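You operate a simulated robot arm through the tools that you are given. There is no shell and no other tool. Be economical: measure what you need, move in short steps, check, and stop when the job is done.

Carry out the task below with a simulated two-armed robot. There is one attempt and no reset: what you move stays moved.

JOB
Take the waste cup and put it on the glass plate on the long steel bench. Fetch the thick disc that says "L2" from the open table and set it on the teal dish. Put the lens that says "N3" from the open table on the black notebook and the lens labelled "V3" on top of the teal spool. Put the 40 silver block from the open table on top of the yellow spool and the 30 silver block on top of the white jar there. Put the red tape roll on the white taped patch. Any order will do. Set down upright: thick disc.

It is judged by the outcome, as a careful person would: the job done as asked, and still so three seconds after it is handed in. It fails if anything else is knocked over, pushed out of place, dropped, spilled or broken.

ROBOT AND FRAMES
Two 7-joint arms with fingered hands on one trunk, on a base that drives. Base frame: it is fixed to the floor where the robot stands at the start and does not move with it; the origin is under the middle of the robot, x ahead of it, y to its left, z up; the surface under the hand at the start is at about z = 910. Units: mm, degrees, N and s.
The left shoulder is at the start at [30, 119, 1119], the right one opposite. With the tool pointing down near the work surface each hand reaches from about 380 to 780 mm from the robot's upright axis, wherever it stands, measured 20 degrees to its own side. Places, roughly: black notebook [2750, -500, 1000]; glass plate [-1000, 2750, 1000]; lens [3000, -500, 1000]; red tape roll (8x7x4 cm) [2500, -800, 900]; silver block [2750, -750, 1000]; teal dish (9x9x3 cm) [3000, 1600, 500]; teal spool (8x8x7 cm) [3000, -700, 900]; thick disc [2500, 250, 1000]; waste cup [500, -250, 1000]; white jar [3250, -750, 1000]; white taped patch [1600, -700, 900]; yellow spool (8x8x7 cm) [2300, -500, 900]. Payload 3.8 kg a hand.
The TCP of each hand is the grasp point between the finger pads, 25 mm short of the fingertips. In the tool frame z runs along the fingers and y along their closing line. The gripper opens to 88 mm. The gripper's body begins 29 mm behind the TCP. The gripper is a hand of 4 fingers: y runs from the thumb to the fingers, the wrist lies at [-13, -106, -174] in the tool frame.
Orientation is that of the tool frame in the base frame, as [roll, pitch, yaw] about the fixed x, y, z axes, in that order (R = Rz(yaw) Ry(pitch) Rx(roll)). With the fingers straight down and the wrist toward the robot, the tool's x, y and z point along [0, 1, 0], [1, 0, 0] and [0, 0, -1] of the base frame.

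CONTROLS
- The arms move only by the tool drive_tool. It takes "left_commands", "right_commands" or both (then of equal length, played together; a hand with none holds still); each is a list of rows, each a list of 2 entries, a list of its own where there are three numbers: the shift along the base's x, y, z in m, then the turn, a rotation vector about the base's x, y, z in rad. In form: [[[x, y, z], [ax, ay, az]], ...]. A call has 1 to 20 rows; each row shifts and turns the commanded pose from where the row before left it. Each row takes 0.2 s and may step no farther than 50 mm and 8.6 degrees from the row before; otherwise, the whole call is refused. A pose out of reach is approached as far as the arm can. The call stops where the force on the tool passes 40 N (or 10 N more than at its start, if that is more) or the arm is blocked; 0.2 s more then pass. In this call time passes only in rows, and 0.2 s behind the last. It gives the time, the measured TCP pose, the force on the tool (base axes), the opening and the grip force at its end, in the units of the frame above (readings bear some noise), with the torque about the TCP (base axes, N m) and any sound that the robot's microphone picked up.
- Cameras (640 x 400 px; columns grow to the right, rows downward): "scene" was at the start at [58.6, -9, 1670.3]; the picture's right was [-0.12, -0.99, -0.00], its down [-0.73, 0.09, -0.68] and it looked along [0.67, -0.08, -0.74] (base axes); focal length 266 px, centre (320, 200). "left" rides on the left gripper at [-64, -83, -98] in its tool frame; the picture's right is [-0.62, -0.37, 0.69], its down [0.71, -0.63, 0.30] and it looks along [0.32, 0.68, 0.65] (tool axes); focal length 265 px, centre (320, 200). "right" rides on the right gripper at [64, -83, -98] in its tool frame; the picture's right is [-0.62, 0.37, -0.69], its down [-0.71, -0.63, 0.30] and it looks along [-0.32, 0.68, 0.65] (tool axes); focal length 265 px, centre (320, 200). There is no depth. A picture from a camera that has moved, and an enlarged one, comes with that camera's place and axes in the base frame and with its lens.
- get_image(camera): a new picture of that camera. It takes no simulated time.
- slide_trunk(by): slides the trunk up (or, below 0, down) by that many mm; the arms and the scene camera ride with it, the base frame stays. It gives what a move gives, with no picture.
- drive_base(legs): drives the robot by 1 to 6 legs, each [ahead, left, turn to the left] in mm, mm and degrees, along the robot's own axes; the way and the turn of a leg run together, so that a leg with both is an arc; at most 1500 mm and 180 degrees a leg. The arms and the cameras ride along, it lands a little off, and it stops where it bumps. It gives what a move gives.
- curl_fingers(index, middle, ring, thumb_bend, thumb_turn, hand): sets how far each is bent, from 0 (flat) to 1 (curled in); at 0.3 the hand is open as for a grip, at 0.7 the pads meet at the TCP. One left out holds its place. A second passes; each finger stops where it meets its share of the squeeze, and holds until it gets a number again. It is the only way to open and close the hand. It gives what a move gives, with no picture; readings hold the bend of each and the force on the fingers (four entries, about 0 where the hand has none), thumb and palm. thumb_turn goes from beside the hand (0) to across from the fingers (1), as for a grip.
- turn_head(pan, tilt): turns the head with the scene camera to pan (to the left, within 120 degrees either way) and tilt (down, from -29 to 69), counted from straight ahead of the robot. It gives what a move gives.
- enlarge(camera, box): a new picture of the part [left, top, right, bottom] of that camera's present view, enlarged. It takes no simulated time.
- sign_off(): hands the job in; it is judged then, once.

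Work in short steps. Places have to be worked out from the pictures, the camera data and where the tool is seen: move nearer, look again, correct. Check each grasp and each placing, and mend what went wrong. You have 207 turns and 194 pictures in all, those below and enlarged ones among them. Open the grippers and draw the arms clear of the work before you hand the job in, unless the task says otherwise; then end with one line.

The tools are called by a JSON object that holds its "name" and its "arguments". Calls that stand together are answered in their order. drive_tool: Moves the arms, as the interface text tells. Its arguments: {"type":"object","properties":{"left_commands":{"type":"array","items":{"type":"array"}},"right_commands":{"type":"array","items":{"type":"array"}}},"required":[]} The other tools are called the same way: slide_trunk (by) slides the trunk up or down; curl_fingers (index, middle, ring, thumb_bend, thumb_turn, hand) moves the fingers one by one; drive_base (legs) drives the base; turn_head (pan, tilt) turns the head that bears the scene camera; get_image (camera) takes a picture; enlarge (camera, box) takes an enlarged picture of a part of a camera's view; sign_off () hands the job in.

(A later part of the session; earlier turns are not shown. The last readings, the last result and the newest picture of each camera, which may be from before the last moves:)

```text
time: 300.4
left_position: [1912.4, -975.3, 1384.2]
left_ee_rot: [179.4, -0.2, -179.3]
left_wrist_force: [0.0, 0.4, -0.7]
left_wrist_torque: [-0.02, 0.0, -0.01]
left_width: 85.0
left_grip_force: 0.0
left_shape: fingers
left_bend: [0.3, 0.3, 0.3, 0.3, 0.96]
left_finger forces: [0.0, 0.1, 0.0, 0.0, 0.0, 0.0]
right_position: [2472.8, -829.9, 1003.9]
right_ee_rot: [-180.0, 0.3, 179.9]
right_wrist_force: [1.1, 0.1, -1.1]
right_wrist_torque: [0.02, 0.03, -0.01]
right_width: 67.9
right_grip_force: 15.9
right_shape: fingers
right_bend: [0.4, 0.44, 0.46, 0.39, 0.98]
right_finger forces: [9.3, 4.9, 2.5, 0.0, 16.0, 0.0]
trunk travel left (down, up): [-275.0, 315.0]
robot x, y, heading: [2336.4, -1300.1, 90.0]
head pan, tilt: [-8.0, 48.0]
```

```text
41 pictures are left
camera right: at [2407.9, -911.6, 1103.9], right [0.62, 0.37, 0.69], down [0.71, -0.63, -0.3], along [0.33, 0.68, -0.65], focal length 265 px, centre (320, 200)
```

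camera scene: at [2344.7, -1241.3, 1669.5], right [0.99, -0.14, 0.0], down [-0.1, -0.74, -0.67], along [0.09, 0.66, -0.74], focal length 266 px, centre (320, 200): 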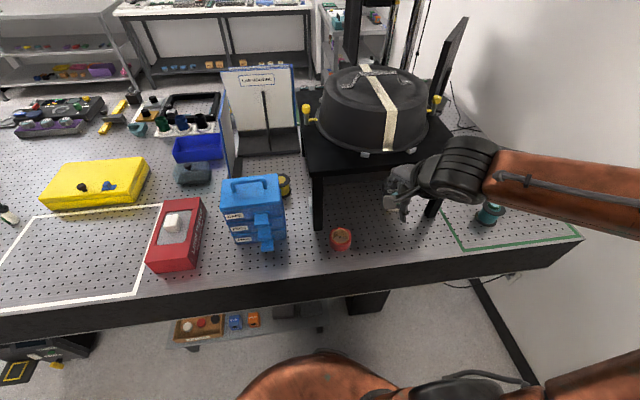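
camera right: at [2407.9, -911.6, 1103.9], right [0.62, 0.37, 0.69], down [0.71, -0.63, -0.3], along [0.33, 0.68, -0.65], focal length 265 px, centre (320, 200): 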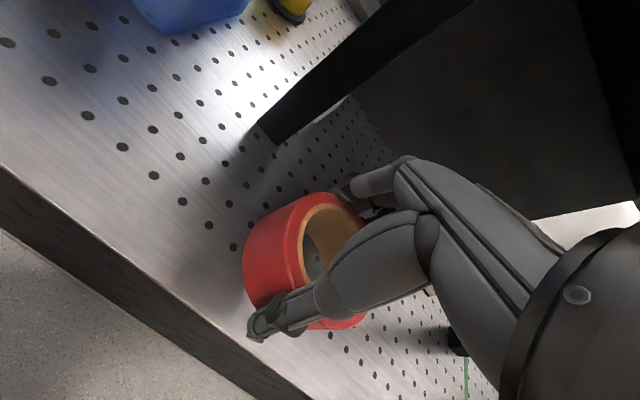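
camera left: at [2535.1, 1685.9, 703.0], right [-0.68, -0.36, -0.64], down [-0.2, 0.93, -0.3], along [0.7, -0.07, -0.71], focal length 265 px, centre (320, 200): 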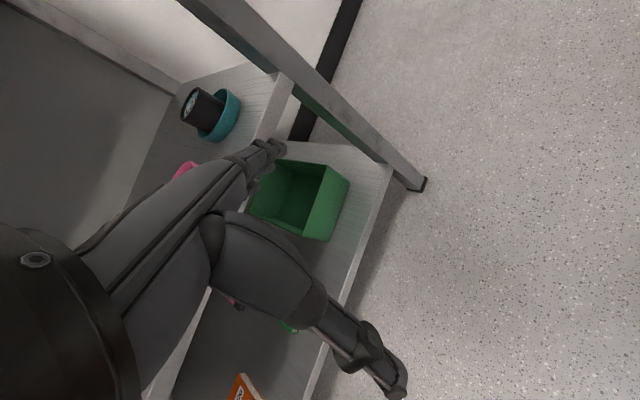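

The roll is held (16 N). I back off, raise it, and drive along to the white patch.

{"name": "drive_base", "arguments": {"legs": [[-150, 0, 0]]}}

{"name": "drive_tool", "arguments": {"right_commands": [[[0, 0, 0.045], [0, 0, 0]], [[0, 0, 0.045], [0, 0, 0]], [[0, 0, 0.03], [0, 0, 0]]]}}

{"name": "drive_base", "arguments": {"legs": [[0, 820, 0], [160, 0, 0]]}}

{"name": "get_image", "arguments": {"camera": "scene"}}

```text
time: 301.7
left_position: [1913.2, -1126.5, 1384.3]
left_ee_rot: [179.4, -0.2, -179.3]
left_wrist_force: [0.2, -0.5, -0.5]
left_wrist_torque: [0.0, -0.03, 0.01]
left_width: 85.1
left_grip_force: 0.1
left_shape: fingers
left_bend: [0.3, 0.3, 0.3, 0.3, 0.96]
left_finger forces: [0.1, 0.0, 0.0, 0.0, 0.0, 0.0]
right_position: [2472.7, -978.3, 1004.8]
right_ee_rot: [-179.9, 0.3, 179.9]
right_wrist_force: [0.3, -0.4, -0.3]
right_wrist_torque: [0.03, 0.0, -0.01]
right_width: 67.9
right_grip_force: 16.5
right_shape: fingers
right_bend: [0.4, 0.44, 0.46, 0.39, 0.98]
right_finger forces: [9.3, 4.8, 2.6, 0.0, 16.0, 0.1]
trunk travel left (down, up): [-275.0, 315.0]
robot x, y, heading: [2332.6, -1450.1, 89.6]
head pan, tilt: [-8.0, 48.0]
```

```text
time: 302.5
left_position: [1911.5, -1126.8, 1384.0]
left_ee_rot: [179.4, -0.1, -179.3]
left_wrist_force: [0.1, -0.1, 0.5]
left_wrist_torque: [-0.03, 0.01, 0.01]
left_width: 85.4
left_grip_force: 0.2
left_shape: fingers
left_bend: [0.3, 0.3, 0.3, 0.3, 0.96]
left_finger forces: [0.0, 0.0, 0.0, 0.0, 0.1, 0.1]
right_position: [2471.6, -979.6, 1125.9]
right_ee_rot: [-179.8, 0.2, 179.7]
right_wrist_force: [-1.5, 0.2, 0.0]
right_wrist_torque: [-0.01, -0.01, -0.03]
right_width: 67.4
right_grip_force: 15.9
right_shape: fingers
right_bend: [0.4, 0.44, 0.46, 0.39, 0.98]
right_finger forces: [9.2, 4.7, 2.4, 0.1, 15.4, 0.0]
trunk travel left (down, up): [-275.0, 315.0]
robot x, y, heading: [2333.8, -1452.2, 89.7]
head pan, tilt: [-8.0, 48.0]
```

```text
time: 307.9
left_position: [1089.2, -973.7, 1384.0]
left_ee_rot: [179.5, -0.2, -178.7]
left_wrist_force: [-0.5, 0.5, 0.2]
left_wrist_torque: [-0.01, 0.01, 0.0]
left_width: 85.1
left_grip_force: 0.0
left_shape: fingers
left_bend: [0.3, 0.3, 0.3, 0.3, 0.96]
left_finger forces: [0.1, 0.1, 0.0, 0.0, 0.1, 0.0]
right_position: [1648.5, -820.7, 1125.6]
right_ee_rot: [-179.9, 0.3, -179.6]
right_wrist_force: [-0.3, -0.6, -0.8]
right_wrist_torque: [0.02, -0.01, 0.03]
right_width: 67.4
right_grip_force: 15.8
right_shape: fingers
right_bend: [0.4, 0.44, 0.46, 0.39, 0.98]
right_finger forces: [9.0, 4.7, 2.6, 0.0, 15.4, 0.0]
trunk travel left (down, up): [-275.0, 315.0]
robot x, y, heading: [1515.0, -1296.4, 90.3]
head pan, tilt: [-8.0, 48.0]
```

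```text
40 pictures are left
camera scene: at [1524.5, -1234.0, 1669.4], right [0.99, -0.13, 0.0], down [-0.1, -0.74, -0.67], along [0.09, 0.66, -0.74], focal length 266 px, centre (320, 200)
```

scene: 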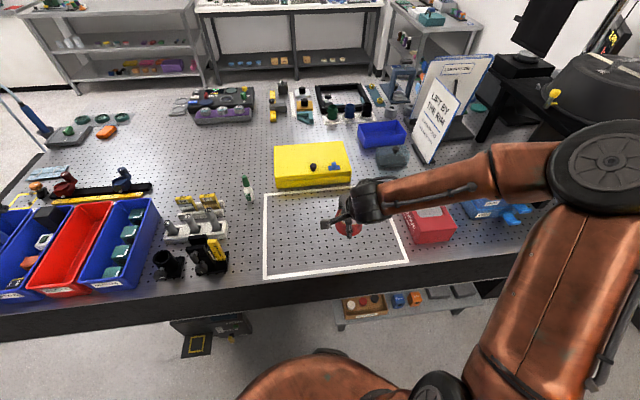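

The patch centre is ≈(1634,-693), clear of objects. I move the roll forward and lower it onto the patch.

{"name": "drive_tool", "arguments": {"right_commands": [[[-0.003, 0.035, -0.03], [0, 0, 0]], [[-0.003, 0.035, -0.03], [0, 0, 0]], [[-0.003, 0.036, -0.03], [0, 0, 0]], [[0, 0, -0.04], [0, 0, 0]], [[0, 0, -0.03], [0, 0, 0]], [[0, 0, -0.013], [0, 0, 0]]]}}

{"name": "drive_tool", "arguments": {"right_commands": [[[0, 0, -0.005], [0, 0, 0]]]}}

{"name": "drive_tool", "arguments": {"right_commands": [[[0, 0, -0.004], [0, 0, 0]]]}}

{"name": "get_image", "arguments": {"camera": "right"}}

```text
time: 309.3
left_position: [1089.2, -975.2, 1383.0]
left_ee_rot: [179.5, -0.2, -178.7]
left_wrist_force: [-1.2, 0.9, 0.3]
left_wrist_torque: [-0.01, 0.01, 0.01]
left_width: 84.9
left_grip_force: 0.0
left_shape: fingers
left_bend: [0.3, 0.3, 0.3, 0.3, 0.96]
left_finger forces: [0.0, 0.0, 0.0, 0.1, 0.0, 0.0]
right_position: [1639.0, -715.2, 951.9]
right_ee_rot: [-179.9, 0.3, -179.5]
right_wrist_force: [0.8, -0.2, -0.6]
right_wrist_torque: [-0.01, 0.02, 0.0]
right_width: 67.3
right_grip_force: 15.3
right_shape: fingers
right_bend: [0.41, 0.44, 0.46, 0.39, 0.99]
right_finger forces: [9.0, 4.8, 2.4, 0.0, 15.2, 0.0]
trunk travel left (down, up): [-275.0, 315.0]
robot x, y, heading: [1516.4, -1293.6, 90.6]
head pan, tilt: [-8.0, 48.0]
```

```text
time: 309.7
left_position: [1088.6, -973.4, 1384.1]
left_ee_rot: [179.4, -0.2, -178.7]
left_wrist_force: [0.2, 0.2, 0.5]
left_wrist_torque: [-0.01, 0.0, 0.01]
left_width: 85.2
left_grip_force: 0.0
left_shape: fingers
left_bend: [0.3, 0.3, 0.3, 0.3, 0.96]
left_finger forces: [0.0, 0.0, 0.0, 0.1, 0.0, 0.1]
right_position: [1638.5, -714.4, 947.1]
right_ee_rot: [-179.9, 0.2, -179.5]
right_wrist_force: [0.2, -0.2, 0.0]
right_wrist_torque: [0.01, -0.01, -0.01]
right_width: 67.2
right_grip_force: 15.4
right_shape: fingers
right_bend: [0.41, 0.44, 0.46, 0.39, 0.99]
right_finger forces: [9.0, 4.7, 2.5, 0.0, 15.2, 0.0]
trunk travel left (down, up): [-275.0, 315.0]
robot x, y, heading: [1513.7, -1298.3, 90.4]
head pan, tilt: [-8.0, 48.0]
```

```text
time: 310.1
left_position: [1088.4, -975.5, 1384.0]
left_ee_rot: [179.4, -0.2, -178.7]
left_wrist_force: [-0.1, 0.2, 0.7]
left_wrist_torque: [0.0, -0.04, 0.02]
left_width: 85.3
left_grip_force: 0.1
left_shape: fingers
left_bend: [0.3, 0.3, 0.3, 0.3, 0.96]
left_finger forces: [0.1, 0.0, 0.1, 0.1, 0.1, 0.0]
right_position: [1638.4, -715.4, 944.3]
right_ee_rot: [180.0, 0.1, -179.6]
right_wrist_force: [-1.0, -0.6, 1.4]
right_wrist_torque: [0.04, 0.01, 0.02]
right_width: 67.1
right_grip_force: 16.3
right_shape: fingers
right_bend: [0.41, 0.44, 0.46, 0.39, 0.98]
right_finger forces: [9.1, 4.8, 2.6, 0.0, 15.9, 0.0]
trunk travel left (down, up): [-275.0, 315.0]
robot x, y, heading: [1511.3, -1292.7, 90.3]
head pan, tilt: [-8.0, 48.0]
```

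```text
39 pictures are left
camera right: at [1575.1, -798.3, 1043.8], right [0.61, 0.37, 0.69], down [0.72, -0.62, -0.3], along [0.32, 0.69, -0.65], focal length 265 px, centre (320, 200)
```

right: 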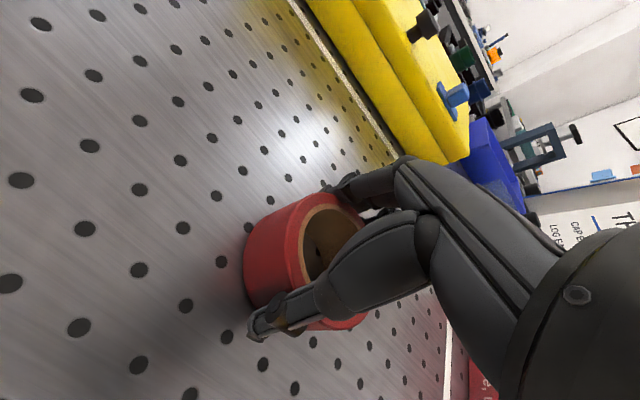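

The roll touches the table within the frame. I open and rise.

{"name": "curl_fingers", "arguments": {"hand": "right", "index": 0.25, "middle": 0.25, "ring": 0.25, "thumb_bend": 0.25}}

{"name": "drive_tool", "arguments": {"right_commands": [[[0, 0, 0.025], [0, 0, 0]], [[0, 0, 0.04], [0, 0, 0]], [[0, -0.02, 0.045], [0, 0, 0]], [[0, -0.03, 0.04], [0, 0, 0]], [[0, -0.045, 0.02], [0, 0, 0]]]}}

{"name": "enlarge", "arguments": {"camera": "scene", "box": [240, 160, 480, 300]}}

```text
time: 311.1
left_position: [1089.9, -974.1, 1383.3]
left_ee_rot: [179.5, -0.2, -178.7]
left_wrist_force: [-0.1, 0.2, 0.1]
left_wrist_torque: [0.02, 0.0, -0.02]
left_width: 85.3
left_grip_force: 0.0
left_shape: fingers
left_bend: [0.3, 0.3, 0.3, 0.3, 0.96]
left_finger forces: [0.1, 0.0, 0.1, 0.0, 0.1, 0.0]
right_position: [1639.0, -714.8, 944.0]
right_ee_rot: [-179.9, 0.2, -179.7]
right_wrist_force: [-0.4, -0.8, 0.1]
right_wrist_torque: [0.0, -0.01, 0.0]
right_width: 94.1
right_grip_force: 0.0
right_shape: fingers
right_bend: [0.25, 0.25, 0.25, 0.25, 0.97]
right_finger forces: [0.0, 0.1, 0.0, 0.1, 0.0, 0.0]
trunk travel left (down, up): [-275.0, 315.0]
robot x, y, heading: [1512.4, -1297.3, 90.5]
head pan, tilt: [-8.0, 48.0]
```

```text
time: 312.3
left_position: [1088.6, -974.8, 1384.6]
left_ee_rot: [179.3, -0.2, -178.7]
left_wrist_force: [0.0, -0.2, -0.2]
left_wrist_torque: [-0.01, -0.02, -0.06]
left_width: 85.3
left_grip_force: 0.1
left_shape: fingers
left_bend: [0.3, 0.3, 0.3, 0.3, 0.96]
left_finger forces: [0.1, 0.0, 0.0, 0.0, 0.0, 0.0]
right_position: [1639.6, -813.1, 1112.4]
right_ee_rot: [-179.9, 0.3, -179.6]
right_wrist_force: [-0.6, 0.0, -0.2]
right_wrist_torque: [0.0, 0.0, 0.01]
right_width: 94.5
right_grip_force: 0.0
right_shape: fingers
right_bend: [0.25, 0.25, 0.25, 0.25, 0.97]
right_finger forces: [0.0, 0.0, 0.1, 0.0, 0.0, 0.0]
trunk travel left (down, up): [-275.0, 315.0]
robot x, y, heading: [1512.1, -1294.6, 90.7]
head pan, tilt: [-8.0, 48.0]
```

```text
2.67 times, centred on (360, 230) of scene
camera zoom: at [1524.5, -1237.3, 1669.6], right [0.99, -0.13, 0.0], down [-0.1, -0.74, -0.67], along [0.09, 0.66, -0.74], focal length 710 px, centre (213, 120)
```

zoom: 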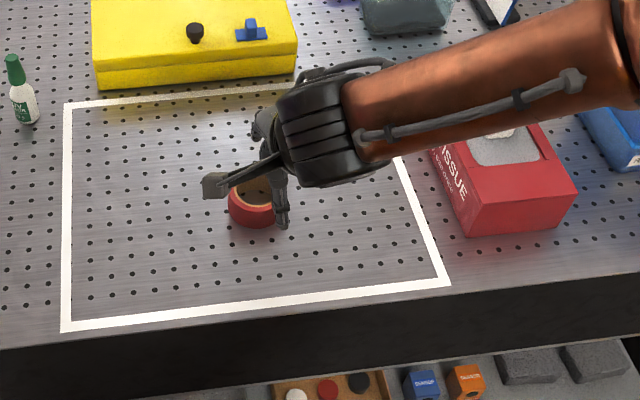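

The tape roll is inside the white patch. For the 40 block, hidden behind the riser's front-left leg, I need a better look. I raise/retract the right hand and drive to (≈2000,-1300).

{"name": "drive_tool", "arguments": {"right_commands": [[[0, -0.02, 0.045], [0, 0, 0]], [[0, -0.02, 0.045], [0, 0, 0]], [[0, -0.03, 0.04], [0, 0, 0]], [[0, -0.02, 0.03], [0, 0, 0]]]}}

{"name": "drive_base", "arguments": {"legs": [[0, -520, -0.5]]}}

{"name": "turn_head", "arguments": {"pan": -35, "tilt": 38}}

{"name": "get_image", "arguments": {"camera": "scene"}}

```text
time: 313.3
left_position: [1089.0, -975.7, 1384.1]
left_ee_rot: [179.4, -0.2, -178.7]
left_wrist_force: [-0.1, 0.3, 0.7]
left_wrist_torque: [0.04, -0.01, 0.01]
left_width: 85.6
left_grip_force: 0.0
left_shape: fingers
left_bend: [0.3, 0.3, 0.3, 0.3, 0.96]
left_finger forces: [0.0, 0.0, 0.0, 0.0, 0.1, 0.1]
right_position: [1638.3, -901.7, 1276.0]
right_ee_rot: [-179.9, 0.1, -179.6]
right_wrist_force: [-1.2, -0.1, 0.1]
right_wrist_torque: [0.01, 0.02, -0.01]
right_width: 94.0
right_grip_force: 0.0
right_shape: fingers
right_bend: [0.25, 0.25, 0.25, 0.25, 0.97]
right_finger forces: [0.0, 0.0, 0.0, 0.0, 0.0, 0.0]
trunk travel left (down, up): [-275.0, 315.0]
robot x, y, heading: [1517.5, -1293.5, 90.7]
head pan, tilt: [-8.0, 48.0]
```

```text
time: 316.4
left_position: [1614.2, -968.4, 1384.3]
left_ee_rot: [179.6, -0.2, -179.1]
left_wrist_force: [-0.2, 0.4, 0.6]
left_wrist_torque: [0.0, 0.01, 0.02]
left_width: 85.4
left_grip_force: 0.0
left_shape: fingers
left_bend: [0.3, 0.3, 0.3, 0.3, 0.96]
left_finger forces: [0.0, 0.0, 0.0, 0.1, 0.0, 0.0]
right_position: [2163.5, -899.7, 1274.2]
right_ee_rot: [-179.9, 0.3, -180.0]
right_wrist_force: [-0.4, 0.1, -0.5]
right_wrist_torque: [0.01, 0.03, -0.01]
right_width: 94.3
right_grip_force: 0.0
right_shape: fingers
right_bend: [0.25, 0.25, 0.25, 0.25, 0.97]
right_finger forces: [0.1, 0.1, 0.0, 0.1, 0.0, 0.0]
trunk travel left (down, up): [-275.0, 315.0]
robot x, y, heading: [2033.1, -1288.8, 90.0]
head pan, tilt: [-8.0, 48.0]
```

```text
time: 317.3
left_position: [1613.6, -968.5, 1384.3]
left_ee_rot: [179.4, -0.2, -179.2]
left_wrist_force: [-0.6, -0.9, -0.5]
left_wrist_torque: [0.0, -0.04, 0.01]
left_width: 85.2
left_grip_force: 0.1
left_shape: fingers
left_bend: [0.3, 0.3, 0.3, 0.3, 0.96]
left_finger forces: [0.0, 0.0, 0.1, 0.0, 0.0, 0.0]
right_position: [2163.5, -898.9, 1275.0]
right_ee_rot: [-179.8, 0.3, 180.0]
right_wrist_force: [-0.1, 0.1, 0.1]
right_wrist_torque: [0.0, -0.01, -0.06]
right_width: 94.3
right_grip_force: 0.1
right_shape: fingers
right_bend: [0.25, 0.25, 0.25, 0.25, 0.97]
right_finger forces: [0.0, 0.0, 0.0, 0.0, 0.0, 0.0]
trunk travel left (down, up): [-275.0, 315.0]
robot x, y, heading: [2032.3, -1291.6, 90.0]
head pan, tilt: [-35.0, 38.0]
```

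```text
37 pictures are left
camera scene: at [2084.7, -1240.1, 1683.9], right [0.82, -0.57, 0.0], down [-0.35, -0.51, -0.79], along [0.45, 0.65, -0.62], focal length 266 px, centre (320, 200)
```

scene: 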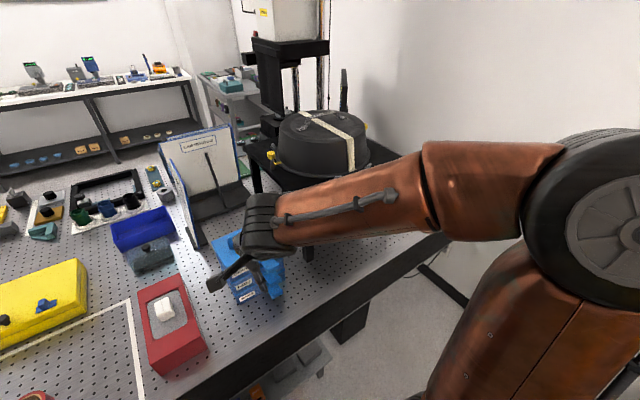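

I use the right hand camera for the view over the blue stack.

{"name": "get_image", "arguments": {"camera": "right"}}

```text
36 pictures are left
camera right: at [2098.8, -981.3, 1373.7], right [0.62, 0.37, 0.69], down [0.72, -0.63, -0.3], along [0.33, 0.68, -0.65], focal length 265 px, centre (320, 200)
```

right: 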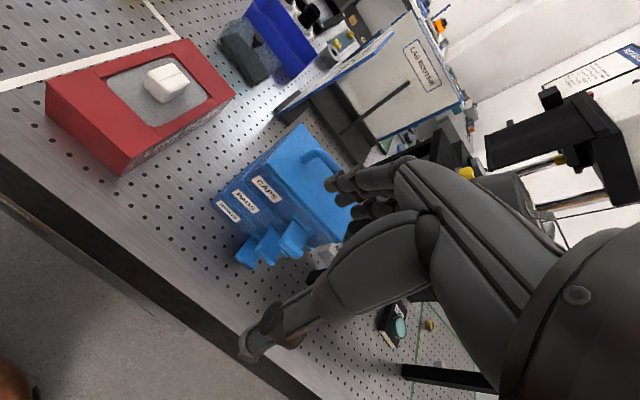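

The stack's top is z≈1065, so the left hand can come over it from the left and reach under the riser's open left side. I raise the trunk 250, and move the base to (≈2160,-1120) heading 50°.

{"name": "slide_trunk", "arguments": {"by": 250}}

{"name": "drive_base", "arguments": {"legs": [[0, 0, -40], [212, 10, 0]]}}

{"name": "drive_tool", "arguments": {"left_commands": [[[0.02, 0, -0.04], [0, 0, -0.08]], [[0.02, 0, -0.04], [0, 0, -0.08]], [[0.02, 0, -0.04], [0, 0, -0.1]], [[0.02, 0, -0.04], [0, 0, -0.1]], [[0.02, 0, -0.04], [0, 0, -0.1]], [[0.03, 0, -0.035], [0, 0, -0.1]], [[0.03, 0, -0.035], [0, 0, -0.1]], [[0.035, 0, -0.03], [0, 0, -0.14]], [[0.035, 0, -0.03], [0, 0, 0]]]}}

{"name": "get_image", "arguments": {"camera": "left"}}

```text
time: 319.9
left_position: [1612.5, -967.0, 1633.3]
left_ee_rot: [179.5, -0.2, -179.2]
left_wrist_force: [0.4, 0.1, -0.6]
left_wrist_torque: [0.03, 0.0, -0.02]
left_width: 85.3
left_grip_force: 0.1
left_shape: fingers
left_bend: [0.3, 0.3, 0.3, 0.3, 0.96]
left_finger forces: [0.0, 0.1, 0.0, 0.0, 0.0, 0.1]
right_position: [2163.0, -898.8, 1525.0]
right_ee_rot: [-179.9, 0.2, 180.0]
right_wrist_force: [-0.2, -0.6, 0.8]
right_wrist_torque: [0.03, -0.02, 0.02]
right_width: 94.3
right_grip_force: 0.1
right_shape: fingers
right_bend: [0.25, 0.25, 0.25, 0.25, 0.97]
right_finger forces: [0.1, 0.0, 0.0, 0.0, 0.0, 0.0]
trunk travel left (down, up): [-525.0, 65.0]
robot x, y, heading: [2036.4, -1292.7, 90.2]
head pan, tilt: [-35.0, 38.0]
```

```text
time: 323.4
left_position: [2045.2, -605.5, 1634.8]
left_ee_rot: [179.3, -0.2, 140.8]
left_wrist_force: [1.1, 0.2, 0.0]
left_wrist_torque: [-0.02, -0.03, -0.01]
left_width: 85.1
left_grip_force: 0.1
left_shape: fingers
left_bend: [0.3, 0.3, 0.3, 0.3, 0.96]
left_finger forces: [0.0, 0.0, 0.1, 0.0, 0.1, 0.0]
right_position: [2510.5, -907.3, 1525.7]
right_ee_rot: [180.0, 0.2, 139.9]
right_wrist_force: [0.2, -0.4, -0.2]
right_wrist_torque: [0.0, -0.03, 0.01]
right_width: 94.3
right_grip_force: 0.1
right_shape: fingers
right_bend: [0.25, 0.25, 0.25, 0.25, 0.97]
right_finger forces: [0.1, 0.0, 0.0, 0.0, 0.0, 0.0]
trunk travel left (down, up): [-525.0, 65.0]
robot x, y, heading: [2164.3, -1123.7, 50.0]
head pan, tilt: [-35.0, 38.0]
```

```text
time: 325.4
left_position: [2278.7, -603.3, 1302.4]
left_ee_rot: [179.5, -0.1, 95.3]
left_wrist_force: [0.5, 0.1, -0.2]
left_wrist_torque: [0.01, 0.04, 0.01]
left_width: 85.3
left_grip_force: 0.0
left_shape: fingers
left_bend: [0.3, 0.3, 0.3, 0.3, 0.96]
left_finger forces: [0.0, 0.1, 0.1, 0.0, 0.1, 0.0]
right_position: [2515.2, -901.8, 1524.1]
right_ee_rot: [-179.9, 0.2, 140.0]
right_wrist_force: [0.4, 0.7, 0.0]
right_wrist_torque: [-0.03, 0.02, 0.01]
right_width: 94.2
right_grip_force: 0.0
right_shape: fingers
right_bend: [0.25, 0.25, 0.25, 0.25, 0.97]
right_finger forces: [0.0, 0.0, 0.1, 0.0, 0.0, 0.0]
trunk travel left (down, up): [-525.0, 65.0]
robot x, y, heading: [2161.1, -1121.5, 50.0]
head pan, tilt: [-35.0, 38.0]
```

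```text
35 pictures are left
camera left: at [2200.8, -674.4, 1400.3], right [-0.31, -0.65, -0.7], down [-0.69, 0.66, -0.31], along [0.66, 0.39, -0.65], focal length 265 px, centre (320, 200)
```

left: 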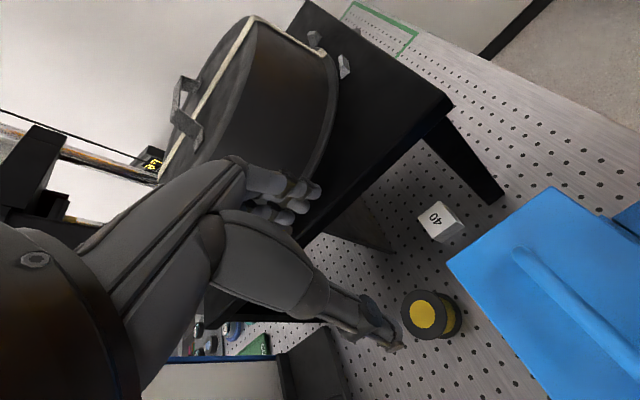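

Block 40 measures (2419,-609), yellow spool top (2297,-510,980). I descend at x≈2312 beside the riser to z≈992 and look.

{"name": "drive_tool", "arguments": {"left_commands": [[[0.017, -0.007, -0.04], [0, 0, 0]], [[0.016, -0.007, -0.04], [0, 0, 0]], [[0, 0, -0.045], [0, 0, 0]], [[0, 0, -0.045], [0, 0, 0]], [[0, 0, -0.045], [0, 0, 0]], [[0, 0, -0.045], [0, 0, 0]], [[0, 0, -0.045], [0, 0, 0]]]}}

{"name": "get_image", "arguments": {"camera": "left"}}

{"name": "turn_head", "arguments": {"pan": -5, "tilt": 50}}

{"name": "get_image", "arguments": {"camera": "scene"}}

```text
time: 326.5
left_position: [2321.3, -617.6, 1120.4]
left_ee_rot: [178.3, -0.5, 94.9]
left_wrist_force: [0.7, -1.5, 17.2]
left_wrist_torque: [-0.17, 1.12, 0.02]
left_width: 98.6
left_grip_force: 8.3
left_shape: fingers
left_bend: [0.3, 0.3, 0.3, 0.12, 0.95]
left_finger forces: [0.0, 0.1, 0.0, 0.0, 17.3, 0.1]
right_position: [2513.5, -907.1, 1524.2]
right_ee_rot: [-179.9, 0.1, 140.0]
right_wrist_force: [0.3, 0.3, 0.4]
right_wrist_torque: [0.02, -0.01, -0.01]
right_width: 94.1
right_grip_force: 0.1
right_shape: fingers
right_bend: [0.25, 0.25, 0.25, 0.25, 0.97]
right_finger forces: [0.0, 0.1, 0.0, 0.1, 0.0, 0.0]
trunk travel left (down, up): [-525.0, 65.0]
robot x, y, heading: [2163.9, -1120.2, 50.0]
head pan, tilt: [-35.0, 38.0]
stopped in row 5 (left hand): the force on the tool passed its limit at 66 N (the readings are from after the stop); the commanded pose is now the measured one
```

```text
34 pictures are left
camera left: at [2240.3, -690.0, 1215.9], right [-0.29, -0.64, -0.71], down [-0.68, 0.66, -0.32], along [0.67, 0.39, -0.63], focal length 265 px, centre (320, 200)
```

left: 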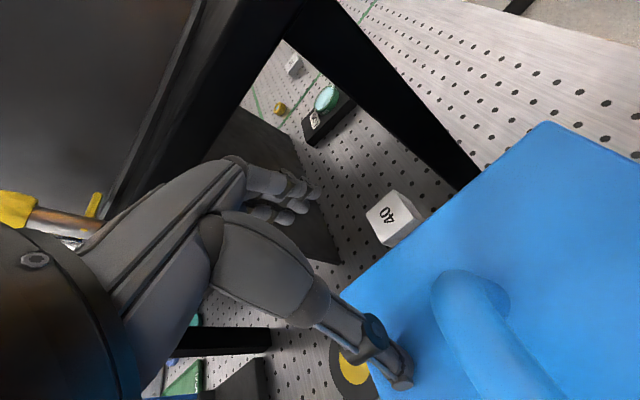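

```text
time: 327.5
left_position: [2320.2, -618.5, 1119.6]
left_ee_rot: [178.2, -0.4, 94.7]
left_wrist_force: [2.9, -0.9, 28.5]
left_wrist_torque: [-0.23, 1.75, 0.06]
left_width: 98.6
left_grip_force: 13.9
left_shape: fingers
left_bend: [0.3, 0.3, 0.3, 0.11, 0.95]
left_finger forces: [0.1, 0.0, 0.0, 0.1, 28.7, 0.0]
right_position: [2512.8, -908.0, 1524.9]
right_ee_rot: [180.0, 0.1, 140.0]
right_wrist_force: [0.5, 0.2, 0.7]
right_wrist_torque: [0.03, -0.01, 0.0]
right_width: 94.1
right_grip_force: 0.1
right_shape: fingers
right_bend: [0.25, 0.25, 0.25, 0.25, 0.97]
right_finger forces: [0.1, 0.1, 0.0, 0.0, 0.1, 0.1]
trunk travel left (down, up): [-525.0, 65.0]
robot x, y, heading: [2163.9, -1127.5, 50.0]
head pan, tilt: [-5.0, 50.0]
```

```text
33 pictures are left
camera scene: at [2204.6, -1087.8, 1917.0], right [0.71, -0.71, 0.0], down [-0.54, -0.54, -0.64], along [0.45, 0.46, -0.77], focal length 266 px, centre (320, 200)
```

scene: 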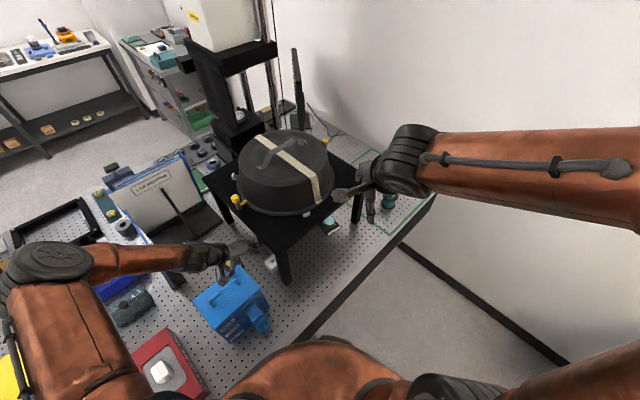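

The thumb touched the blue stack's top (z≈1093) — taller than thought. I lift the left hand away at once; the left-side approach is too tight, so I'll go in from the front-right with the right hand instead.

{"name": "drive_tool", "arguments": {"left_commands": [[[0, 0, 0.045], [0, 0, 0]], [[0, 0, 0.045], [0, 0, 0]], [[0, 0, 0.045], [0, 0, 0]], [[-0.04, 0, 0.02], [0, 0, 0.1]], [[-0.04, -0.02, 0], [0, 0, 0.13]], [[-0.04, -0.02, 0], [0, 0, 0.13]], [[-0.04, -0.02, 0], [0, 0, 0.13]], [[-0.04, -0.02, 0], [0, 0, 0.13]], [[-0.04, -0.02, 0], [0, 0, 0.13]]]}}

{"name": "get_image", "arguments": {"camera": "scene"}}

```text
time: 329.5
left_position: [2071.1, -691.1, 1263.4]
left_ee_rot: [178.4, -0.1, 137.9]
left_wrist_force: [-0.8, 0.2, -0.3]
left_wrist_torque: [-0.02, -0.01, 0.0]
left_width: 85.1
left_grip_force: 0.1
left_shape: fingers
left_bend: [0.3, 0.3, 0.3, 0.3, 0.96]
left_finger forces: [0.0, 0.0, 0.0, 0.1, 0.0, 0.0]
left hand out of reach, approached as far as the arm can: row 9
right_position: [2509.8, -905.4, 1524.3]
right_ee_rot: [-179.9, 0.3, 140.0]
right_wrist_force: [0.6, 0.0, -0.3]
right_wrist_torque: [-0.01, -0.02, 0.04]
right_width: 94.1
right_grip_force: 0.1
right_shape: fingers
right_bend: [0.25, 0.25, 0.25, 0.25, 0.97]
right_finger forces: [0.0, 0.0, 0.0, 0.0, 0.0, 0.0]
trunk travel left (down, up): [-525.0, 65.0]
robot x, y, heading: [2162.6, -1122.4, 50.2]
head pan, tilt: [-5.0, 50.0]
```

```text
32 pictures are left
camera scene: at [2201.8, -1084.3, 1916.8], right [0.71, -0.71, 0.0], down [-0.54, -0.54, -0.64], along [0.45, 0.46, -0.77], focal length 266 px, centre (320, 200)
```

scene: 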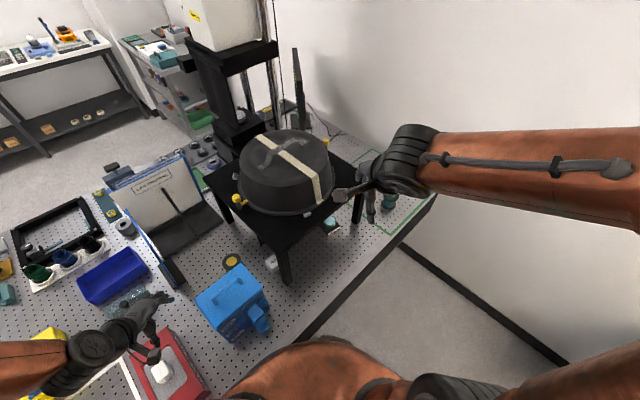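

The stack is undisturbed. I zoom to see how the block lies relative to the riser's edge from above.

{"name": "enlarge", "arguments": {"camera": "scene", "box": [190, 170, 350, 300]}}

```text
3.08 times, centred on (270, 235) of scene
camera zoom: at [2201.8, -1084.3, 1916.8], right [0.71, -0.71, 0.0], down [-0.54, -0.54, -0.64], along [0.45, 0.46, -0.77], focal length 819 px, centre (474, 92)
```

zoom: 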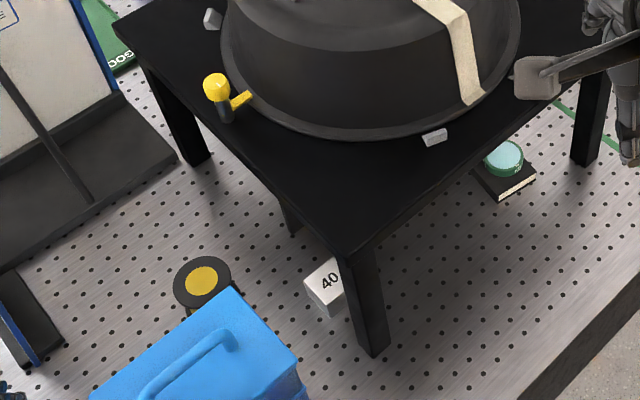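

Half of the block peeks out left of the riser, but wrist clearance there is poor. I'll use the right hand from the front-right. I reposition the base to (≈2300,-1240) heading 90° and lower the trunk again.

{"name": "drive_base", "arguments": {"legs": [[0, -185, 0], [0, 0, 40]]}}

{"name": "slide_trunk", "arguments": {"by": -250}}

{"name": "drive_tool", "arguments": {"right_commands": [[[0.03, 0, -0.02], [0, 0, 0.14]], [[0.03, 0, -0.03], [0, 0, 0.14]], [[0.02, 0, -0.04], [0, 0, 0.14]], [[0.02, 0, -0.04], [0, 0, 0.14]], [[0.01, 0, -0.045], [0, 0, 0.14]], [[0, 0, -0.045], [0, 0, 0]], [[0, 0, -0.045], [0, 0, 0]]]}}

{"name": "get_image", "arguments": {"camera": "right"}}

```text
time: 332.8
left_position: [1956.0, -968.5, 1263.1]
left_ee_rot: [178.4, -0.2, 177.8]
left_wrist_force: [-0.2, 0.1, 0.7]
left_wrist_torque: [0.0, -0.04, -0.01]
left_width: 85.3
left_grip_force: 0.1
left_shape: fingers
left_bend: [0.3, 0.3, 0.3, 0.3, 0.96]
left_finger forces: [0.0, 0.0, 0.0, 0.0, 0.0, 0.0]
right_position: [2430.8, -847.8, 1524.8]
right_ee_rot: [-179.9, 0.2, -179.9]
right_wrist_force: [-0.2, 0.0, 0.6]
right_wrist_torque: [-0.03, -0.01, -0.01]
right_width: 94.4
right_grip_force: 0.0
right_shape: fingers
right_bend: [0.25, 0.25, 0.25, 0.25, 0.97]
right_finger forces: [0.1, 0.0, 0.0, 0.0, 0.0, 0.1]
trunk travel left (down, up): [-525.0, 65.0]
robot x, y, heading: [2303.5, -1242.2, 90.3]
head pan, tilt: [-5.0, 50.0]
```

```text
time: 335.4
left_position: [1955.9, -969.2, 1012.3]
left_ee_rot: [178.5, -0.2, 177.8]
left_wrist_force: [-0.5, -0.9, 0.5]
left_wrist_torque: [-0.02, 0.02, 0.01]
left_width: 85.1
left_grip_force: 0.1
left_shape: fingers
left_bend: [0.3, 0.3, 0.3, 0.3, 0.96]
left_finger forces: [0.0, 0.0, 0.1, 0.1, 0.0, 0.0]
right_position: [2429.9, -849.2, 1274.6]
right_ee_rot: [-179.8, 0.2, -180.0]
right_wrist_force: [0.1, 0.4, 0.8]
right_wrist_torque: [0.0, -0.01, -0.03]
right_width: 94.2
right_grip_force: 0.1
right_shape: fingers
right_bend: [0.25, 0.25, 0.25, 0.25, 0.97]
right_finger forces: [0.0, 0.0, 0.0, 0.0, 0.0, 0.0]
trunk travel left (down, up): [-275.0, 315.0]
robot x, y, heading: [2304.4, -1242.8, 89.9]
head pan, tilt: [-5.0, 50.0]
```

```text
time: 337.0
left_position: [1956.9, -969.0, 1013.0]
left_ee_rot: [178.4, -0.1, 177.8]
left_wrist_force: [0.1, -0.4, -0.2]
left_wrist_torque: [-0.01, 0.0, 0.0]
left_width: 85.6
left_grip_force: 0.0
left_shape: fingers
left_bend: [0.3, 0.3, 0.3, 0.3, 0.96]
left_finger forces: [0.1, 0.1, 0.1, 0.1, 0.0, 0.0]
right_position: [2541.5, -847.5, 1008.0]
right_ee_rot: [-180.0, 0.2, -140.0]
right_wrist_force: [0.6, -0.8, -0.2]
right_wrist_torque: [0.02, 0.03, -0.04]
right_width: 94.0
right_grip_force: 0.1
right_shape: fingers
right_bend: [0.25, 0.25, 0.25, 0.25, 0.97]
right_finger forces: [0.0, 0.0, 0.0, 0.0, 0.1, 0.1]
trunk travel left (down, up): [-275.0, 315.0]
robot x, y, heading: [2305.6, -1243.7, 90.2]
head pan, tilt: [-5.0, 50.0]
```

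```text
30 pictures are left
camera right: at [2546.1, -952.2, 1107.2], right [0.23, 0.68, 0.69], down [0.95, -0.02, -0.3], along [-0.19, 0.73, -0.65], focal length 265 px, centre (320, 200)
```

right: 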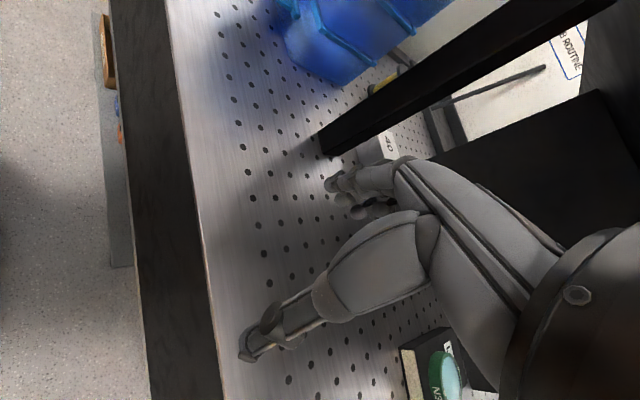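

The block is visible behind the leg. I tilt the hand 23° forward along its own axis and advance the base 90 mm.

{"name": "drive_tool", "arguments": {"right_commands": [[[0, 0, 0], [0.102, 0.0857, 0]], [[0, 0, 0], [0.102, 0.0857, 0]], [[0, 0, -0.01], [0.102, 0.0857, 0]], [[0.02, 0, -0.03], [0, 0, 0]]]}}

{"name": "drive_base", "arguments": {"legs": [[88, 0, 0]]}}

{"name": "get_image", "arguments": {"camera": "right"}}

```text
time: 338.0
left_position: [1955.8, -969.3, 1012.4]
left_ee_rot: [178.4, -0.2, 177.8]
left_wrist_force: [-0.5, 0.6, 0.2]
left_wrist_torque: [-0.03, -0.01, 0.02]
left_width: 85.1
left_grip_force: 0.1
left_shape: fingers
left_bend: [0.3, 0.3, 0.3, 0.3, 0.96]
left_finger forces: [0.0, 0.0, 0.1, 0.0, 0.0, 0.0]
right_position: [2561.7, -848.1, 969.9]
right_ee_rot: [157.1, 0.2, -139.9]
right_wrist_force: [0.1, 0.3, 0.2]
right_wrist_torque: [-0.02, 0.02, 0.04]
right_width: 94.3
right_grip_force: 0.1
right_shape: fingers
right_bend: [0.25, 0.25, 0.25, 0.25, 0.97]
right_finger forces: [0.1, 0.0, 0.0, 0.0, 0.0, 0.0]
trunk travel left (down, up): [-275.0, 315.0]
robot x, y, heading: [2307.9, -1245.6, 90.3]
head pan, tilt: [-5.0, 50.0]
```

```text
time: 339.1
left_position: [1956.5, -878.8, 1013.2]
left_ee_rot: [178.4, -0.2, 177.8]
left_wrist_force: [0.3, -0.5, 0.3]
left_wrist_torque: [0.01, 0.02, -0.02]
left_width: 85.2
left_grip_force: 0.1
left_shape: fingers
left_bend: [0.3, 0.3, 0.3, 0.3, 0.96]
left_finger forces: [0.0, 0.0, 0.1, 0.0, 0.0, 0.0]
right_position: [2561.0, -759.0, 968.2]
right_ee_rot: [157.3, 0.1, -140.0]
right_wrist_force: [-1.1, 0.1, 0.7]
right_wrist_torque: [-0.02, -0.01, 0.02]
right_width: 94.1
right_grip_force: 0.0
right_shape: fingers
right_bend: [0.25, 0.25, 0.25, 0.25, 0.97]
right_finger forces: [0.1, 0.0, 0.0, 0.1, 0.0, 0.0]
trunk travel left (down, up): [-275.0, 315.0]
robot x, y, heading: [2303.6, -1154.5, 90.0]
head pan, tilt: [-5.0, 50.0]
```

```text
29 pictures are left
camera right: at [2585.5, -887.7, 1027.9], right [0.43, 0.45, 0.78], down [0.85, 0.11, -0.52], along [-0.32, 0.89, -0.34], focal length 265 px, centre (320, 200)
```

right: 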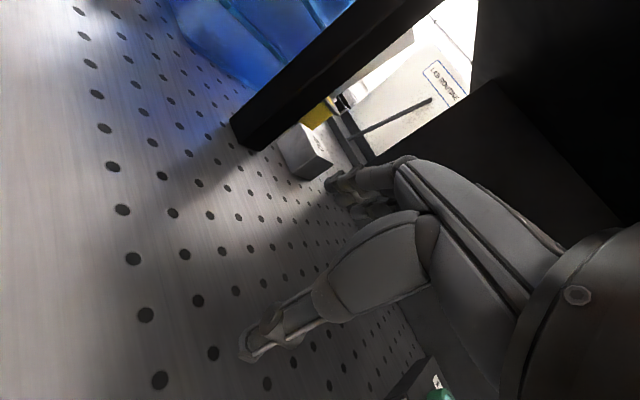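

I slide in along the hand's axis ~120 mm and look.

{"name": "drive_tool", "arguments": {"right_commands": [[[-0.026, 0.03, -0.002], [0, 0, 0]], [[-0.026, 0.03, -0.002], [0, 0, 0]], [[-0.026, 0.03, -0.002], [0, 0, 0]]]}}

{"name": "get_image", "arguments": {"camera": "right"}}

```text
time: 339.9
left_position: [1955.2, -880.0, 1012.6]
left_ee_rot: [178.4, -0.1, 177.8]
left_wrist_force: [0.3, 0.2, 0.7]
left_wrist_torque: [0.02, 0.02, -0.01]
left_width: 85.2
left_grip_force: 0.2
left_shape: fingers
left_bend: [0.3, 0.3, 0.3, 0.3, 0.96]
left_finger forces: [0.0, 0.0, 0.0, 0.1, 0.0, 0.1]
right_position: [2481.9, -669.7, 962.1]
right_ee_rot: [157.3, 0.2, -139.9]
right_wrist_force: [-0.4, -0.4, -0.4]
right_wrist_torque: [-0.01, -0.03, -0.01]
right_width: 94.0
right_grip_force: 0.0
right_shape: fingers
right_bend: [0.25, 0.25, 0.25, 0.25, 0.97]
right_finger forces: [0.0, 0.0, 0.0, 0.0, 0.0, 0.0]
trunk travel left (down, up): [-275.0, 315.0]
robot x, y, heading: [2304.8, -1150.1, 90.0]
head pan, tilt: [-5.0, 50.0]
```

```text
28 pictures are left
camera right: at [2507.0, -798.9, 1021.6], right [0.43, 0.45, 0.78], down [0.85, 0.1, -0.52], along [-0.32, 0.89, -0.34], focal length 265 px, centre (320, 200)
```

right: 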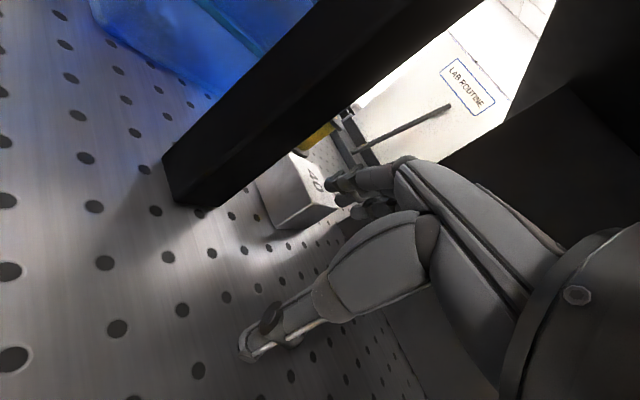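

Block confirmed at (2421,-604). I continue the slide so the fingers pass over the block to its far side.

{"name": "drive_tool", "arguments": {"right_commands": [[[-0.018, 0.021, 0], [0, 0, 0]], [[-0.018, 0.021, 0], [0, 0, 0]], [[-0.016, 0.021, 0], [0, 0, 0]]]}}

{"name": "get_image", "arguments": {"camera": "right"}}

```text
time: 340.7
left_position: [1955.8, -879.6, 1012.9]
left_ee_rot: [178.4, -0.1, 177.8]
left_wrist_force: [0.7, 0.4, -0.3]
left_wrist_torque: [-0.02, -0.02, 0.04]
left_width: 85.1
left_grip_force: 0.1
left_shape: fingers
left_bend: [0.3, 0.3, 0.3, 0.3, 0.96]
left_finger forces: [0.1, 0.1, 0.0, 0.1, 0.0, 0.0]
right_position: [2430.1, -606.9, 963.2]
right_ee_rot: [157.3, 0.2, -139.9]
right_wrist_force: [0.3, -0.1, -0.6]
right_wrist_torque: [0.02, -0.02, -0.02]
right_width: 94.4
right_grip_force: 0.0
right_shape: fingers
right_bend: [0.25, 0.25, 0.25, 0.25, 0.97]
right_finger forces: [0.0, 0.0, 0.0, 0.0, 0.0, 0.0]
trunk travel left (down, up): [-275.0, 315.0]
robot x, y, heading: [2303.8, -1154.4, 90.1]
head pan, tilt: [-5.0, 50.0]
```

```text
27 pictures are left
camera right: at [2455.4, -734.9, 1021.9], right [0.43, 0.45, 0.78], down [0.85, 0.11, -0.52], along [-0.32, 0.89, -0.34], focal length 265 px, centre (320, 200)
```

right: 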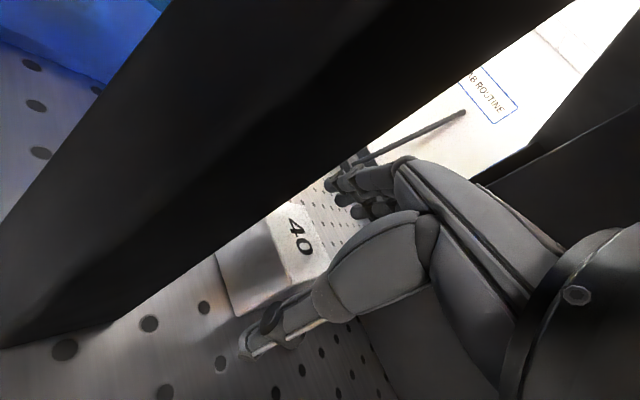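

Block centre sits 8 mm toward the finger side. I shift (-4,+5), narrow the grip to ~76 mm and lower to z≈951.

{"name": "drive_tool", "arguments": {"right_commands": [[[-0.004, 0.005, 0], [0, 0, 0]]]}}

{"name": "curl_fingers", "arguments": {"hand": "right", "index": 0.3, "middle": 0.3, "ring": 0.3, "thumb_bend": 0.33}}

{"name": "drive_tool", "arguments": {"right_commands": [[[0, 0, -0.006], [0, 0, 0]], [[0, 0, -0.006], [0, 0, 0]]]}}

{"name": "get_image", "arguments": {"camera": "right"}}

```text
time: 341.1
left_position: [1954.7, -880.7, 1012.6]
left_ee_rot: [178.5, -0.3, 177.8]
left_wrist_force: [-0.3, 0.3, 0.6]
left_wrist_torque: [-0.01, 0.0, 0.0]
left_width: 85.2
left_grip_force: 0.1
left_shape: fingers
left_bend: [0.3, 0.3, 0.3, 0.3, 0.96]
left_finger forces: [0.1, 0.0, 0.1, 0.0, 0.0, 0.0]
right_position: [2425.8, -601.1, 962.6]
right_ee_rot: [157.2, 0.2, -139.9]
right_wrist_force: [-0.4, 0.2, 0.5]
right_wrist_torque: [0.02, 0.01, -0.01]
right_width: 94.3
right_grip_force: 0.1
right_shape: fingers
right_bend: [0.25, 0.25, 0.25, 0.25, 0.97]
right_finger forces: [0.0, 0.0, 0.1, 0.1, 0.0, 0.0]
trunk travel left (down, up): [-275.0, 315.0]
robot x, y, heading: [2303.5, -1151.3, 90.0]
head pan, tilt: [-5.0, 50.0]
```

```text
time: 342.1
left_position: [1955.7, -879.3, 1014.1]
left_ee_rot: [178.4, -0.2, 177.9]
left_wrist_force: [0.3, -0.2, 0.1]
left_wrist_torque: [-0.02, -0.05, -0.02]
left_width: 85.2
left_grip_force: 0.1
left_shape: fingers
left_bend: [0.3, 0.3, 0.3, 0.3, 0.96]
left_finger forces: [0.0, 0.1, 0.0, 0.0, 0.0, 0.1]
right_position: [2426.9, -601.4, 962.8]
right_ee_rot: [157.2, 0.3, -140.0]
right_wrist_force: [-0.5, -0.9, 0.2]
right_wrist_torque: [0.02, -0.02, -0.03]
right_width: 82.7
right_grip_force: 0.2
right_shape: fingers
right_bend: [0.3, 0.3, 0.3, 0.32, 0.98]
right_finger forces: [0.0, 0.0, 0.0, 0.0, 0.7, 0.0]
trunk travel left (down, up): [-275.0, 315.0]
robot x, y, heading: [2305.7, -1153.3, 90.0]
head pan, tilt: [-5.0, 50.0]
```

```text
time: 342.7
left_position: [1955.8, -879.5, 1012.8]
left_ee_rot: [178.3, -0.2, 177.8]
left_wrist_force: [-0.4, 1.0, 0.1]
left_wrist_torque: [0.03, 0.06, 0.0]
left_width: 85.4
left_grip_force: 0.1
left_shape: fingers
left_bend: [0.3, 0.3, 0.3, 0.3, 0.96]
left_finger forces: [0.0, 0.0, 0.1, 0.1, 0.0, 0.0]
right_position: [2426.4, -601.5, 950.6]
right_ee_rot: [157.2, 0.3, -139.9]
right_wrist_force: [1.4, 0.6, 4.9]
right_wrist_torque: [-0.17, -0.11, 0.03]
right_width: 82.6
right_grip_force: 2.3
right_shape: fingers
right_bend: [0.3, 0.3, 0.3, 0.32, 0.98]
right_finger forces: [0.0, 0.0, 0.0, 0.0, 5.4, 0.0]
trunk travel left (down, up): [-275.0, 315.0]
robot x, y, heading: [2305.0, -1154.4, 90.1]
head pan, tilt: [-5.0, 50.0]
```

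```text
26 pictures are left
camera right: at [2451.5, -730.9, 1010.7], right [0.43, 0.45, 0.78], down [0.85, 0.11, -0.52], along [-0.32, 0.89, -0.33], focal length 265 px, centre (320, 200)
```

right: 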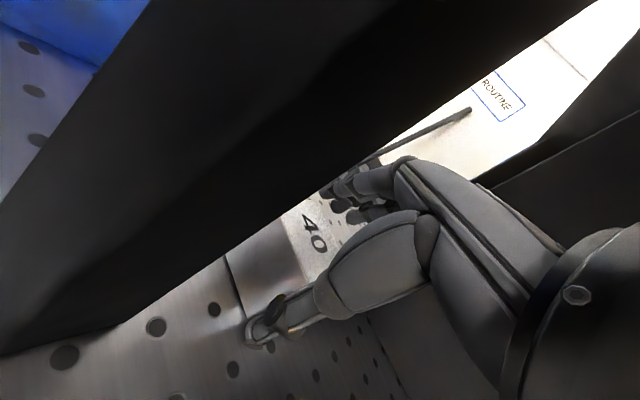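

The thumb is in contact on the near side. I close all fingers.

{"name": "curl_fingers", "arguments": {"hand": "right", "index": 0.6, "middle": 0.6, "ring": 0.6, "thumb_bend": 0.5}}

{"name": "get_image", "arguments": {"camera": "right"}}

```text
time: 343.7
left_position: [1955.8, -879.3, 1013.5]
left_ee_rot: [178.4, -0.1, 177.8]
left_wrist_force: [0.3, 0.5, 0.3]
left_wrist_torque: [0.0, -0.02, 0.0]
left_width: 85.1
left_grip_force: 0.0
left_shape: fingers
left_bend: [0.3, 0.3, 0.3, 0.3, 0.96]
left_finger forces: [0.0, 0.0, 0.1, 0.1, 0.1, 0.1]
right_position: [2427.2, -601.0, 951.1]
right_ee_rot: [157.1, 0.3, -140.0]
right_wrist_force: [0.3, 2.1, 3.4]
right_wrist_torque: [0.02, -0.02, 0.0]
right_width: 44.2
right_grip_force: 4.6
right_shape: fingers
right_bend: [0.53, 0.6, 0.6, 0.45, 1.0]
right_finger forces: [5.4, 0.0, 0.1, 0.0, 2.7, 0.1]
trunk travel left (down, up): [-275.0, 315.0]
robot x, y, heading: [2305.3, -1153.2, 90.1]
head pan, tilt: [-5.0, 50.0]
```

```text
25 pictures are left
camera right: at [2451.6, -730.6, 1010.1], right [0.43, 0.45, 0.78], down [0.85, 0.11, -0.52], along [-0.32, 0.89, -0.34], focal length 265 px, centre (320, 200)
```

right: 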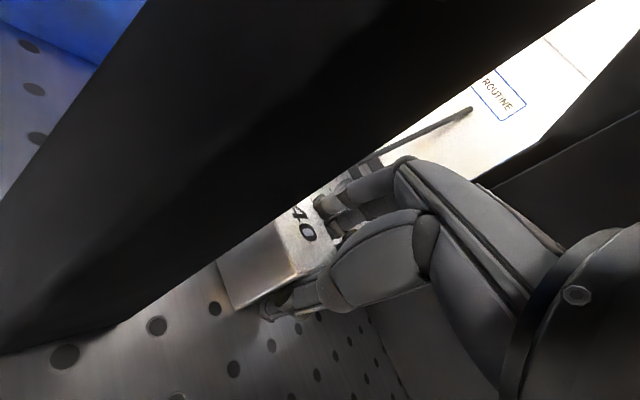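

Only index and thumb hold the block's right part. That suffices to drag it: I tighten and slide it +x 75 mm clear of the leg, staying on the table.

{"name": "curl_fingers", "arguments": {"hand": "right", "index": 0.7, "middle": 0.6, "ring": 0.6, "thumb_bend": 0.6}}

{"name": "drive_tool", "arguments": {"right_commands": [[[0.015, 0, 0], [0, 0, 0]], [[0.02, 0, 0], [0, 0, 0]], [[0.02, 0, 0], [0, 0, 0]], [[0.02, 0, 0], [0, 0, 0]]]}}

{"name": "get_image", "arguments": {"camera": "right"}}

```text
time: 344.7
left_position: [1956.7, -879.3, 1013.2]
left_ee_rot: [178.5, -0.2, 177.8]
left_wrist_force: [-0.3, -0.7, 0.1]
left_wrist_torque: [-0.02, 0.01, -0.01]
left_width: 85.1
left_grip_force: 0.1
left_shape: fingers
left_bend: [0.3, 0.3, 0.3, 0.3, 0.96]
left_finger forces: [0.0, 0.0, 0.1, 0.1, 0.0, 0.0]
right_position: [2426.0, -602.2, 950.8]
right_ee_rot: [157.3, 0.2, -140.0]
right_wrist_force: [0.5, 2.3, 5.0]
right_wrist_torque: [-0.01, -0.05, -0.02]
right_width: 37.8
right_grip_force: 7.7
right_shape: fingers
right_bend: [0.54, 0.6, 0.6, 0.5, 1.0]
right_finger forces: [8.2, 0.0, 0.0, 0.1, 6.1, 0.0]
trunk travel left (down, up): [-275.0, 315.0]
robot x, y, heading: [2307.0, -1152.3, 90.1]
head pan, tilt: [-5.0, 50.0]
```

```text
time: 345.7
left_position: [1957.0, -881.0, 1013.5]
left_ee_rot: [178.4, -0.2, 178.0]
left_wrist_force: [-0.7, -0.1, -0.2]
left_wrist_torque: [0.03, 0.01, -0.02]
left_width: 85.3
left_grip_force: 0.1
left_shape: fingers
left_bend: [0.3, 0.3, 0.3, 0.3, 0.96]
left_finger forces: [0.0, 0.0, 0.0, 0.0, 0.0, 0.1]
right_position: [2501.6, -601.8, 950.9]
right_ee_rot: [157.3, 0.3, -140.0]
right_wrist_force: [0.5, 0.8, -0.1]
right_wrist_torque: [0.0, 0.01, -0.01]
right_width: 12.0
right_grip_force: 0.0
right_shape: fingers
right_bend: [0.67, 0.6, 0.6, 0.6, 1.0]
right_finger forces: [0.1, 0.0, 0.0, 0.0, 0.0, 0.0]
trunk travel left (down, up): [-275.0, 315.0]
robot x, y, heading: [2301.6, -1154.7, 90.3]
head pan, tilt: [-5.0, 50.0]
```

```text
24 pictures are left
camera right: at [2526.7, -730.4, 1010.1], right [0.43, 0.45, 0.78], down [0.85, 0.11, -0.52], along [-0.32, 0.89, -0.34], focal length 265 px, centre (320, 200)
```

right: 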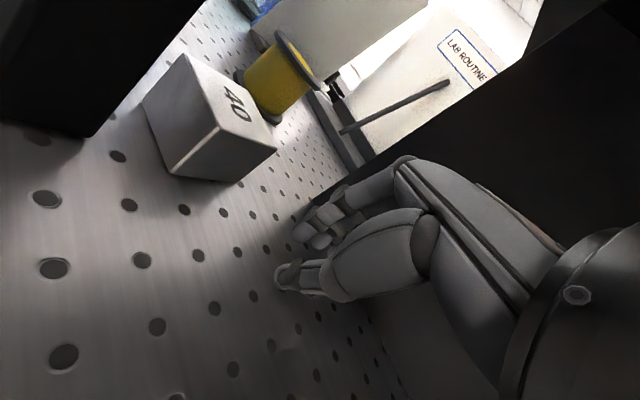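

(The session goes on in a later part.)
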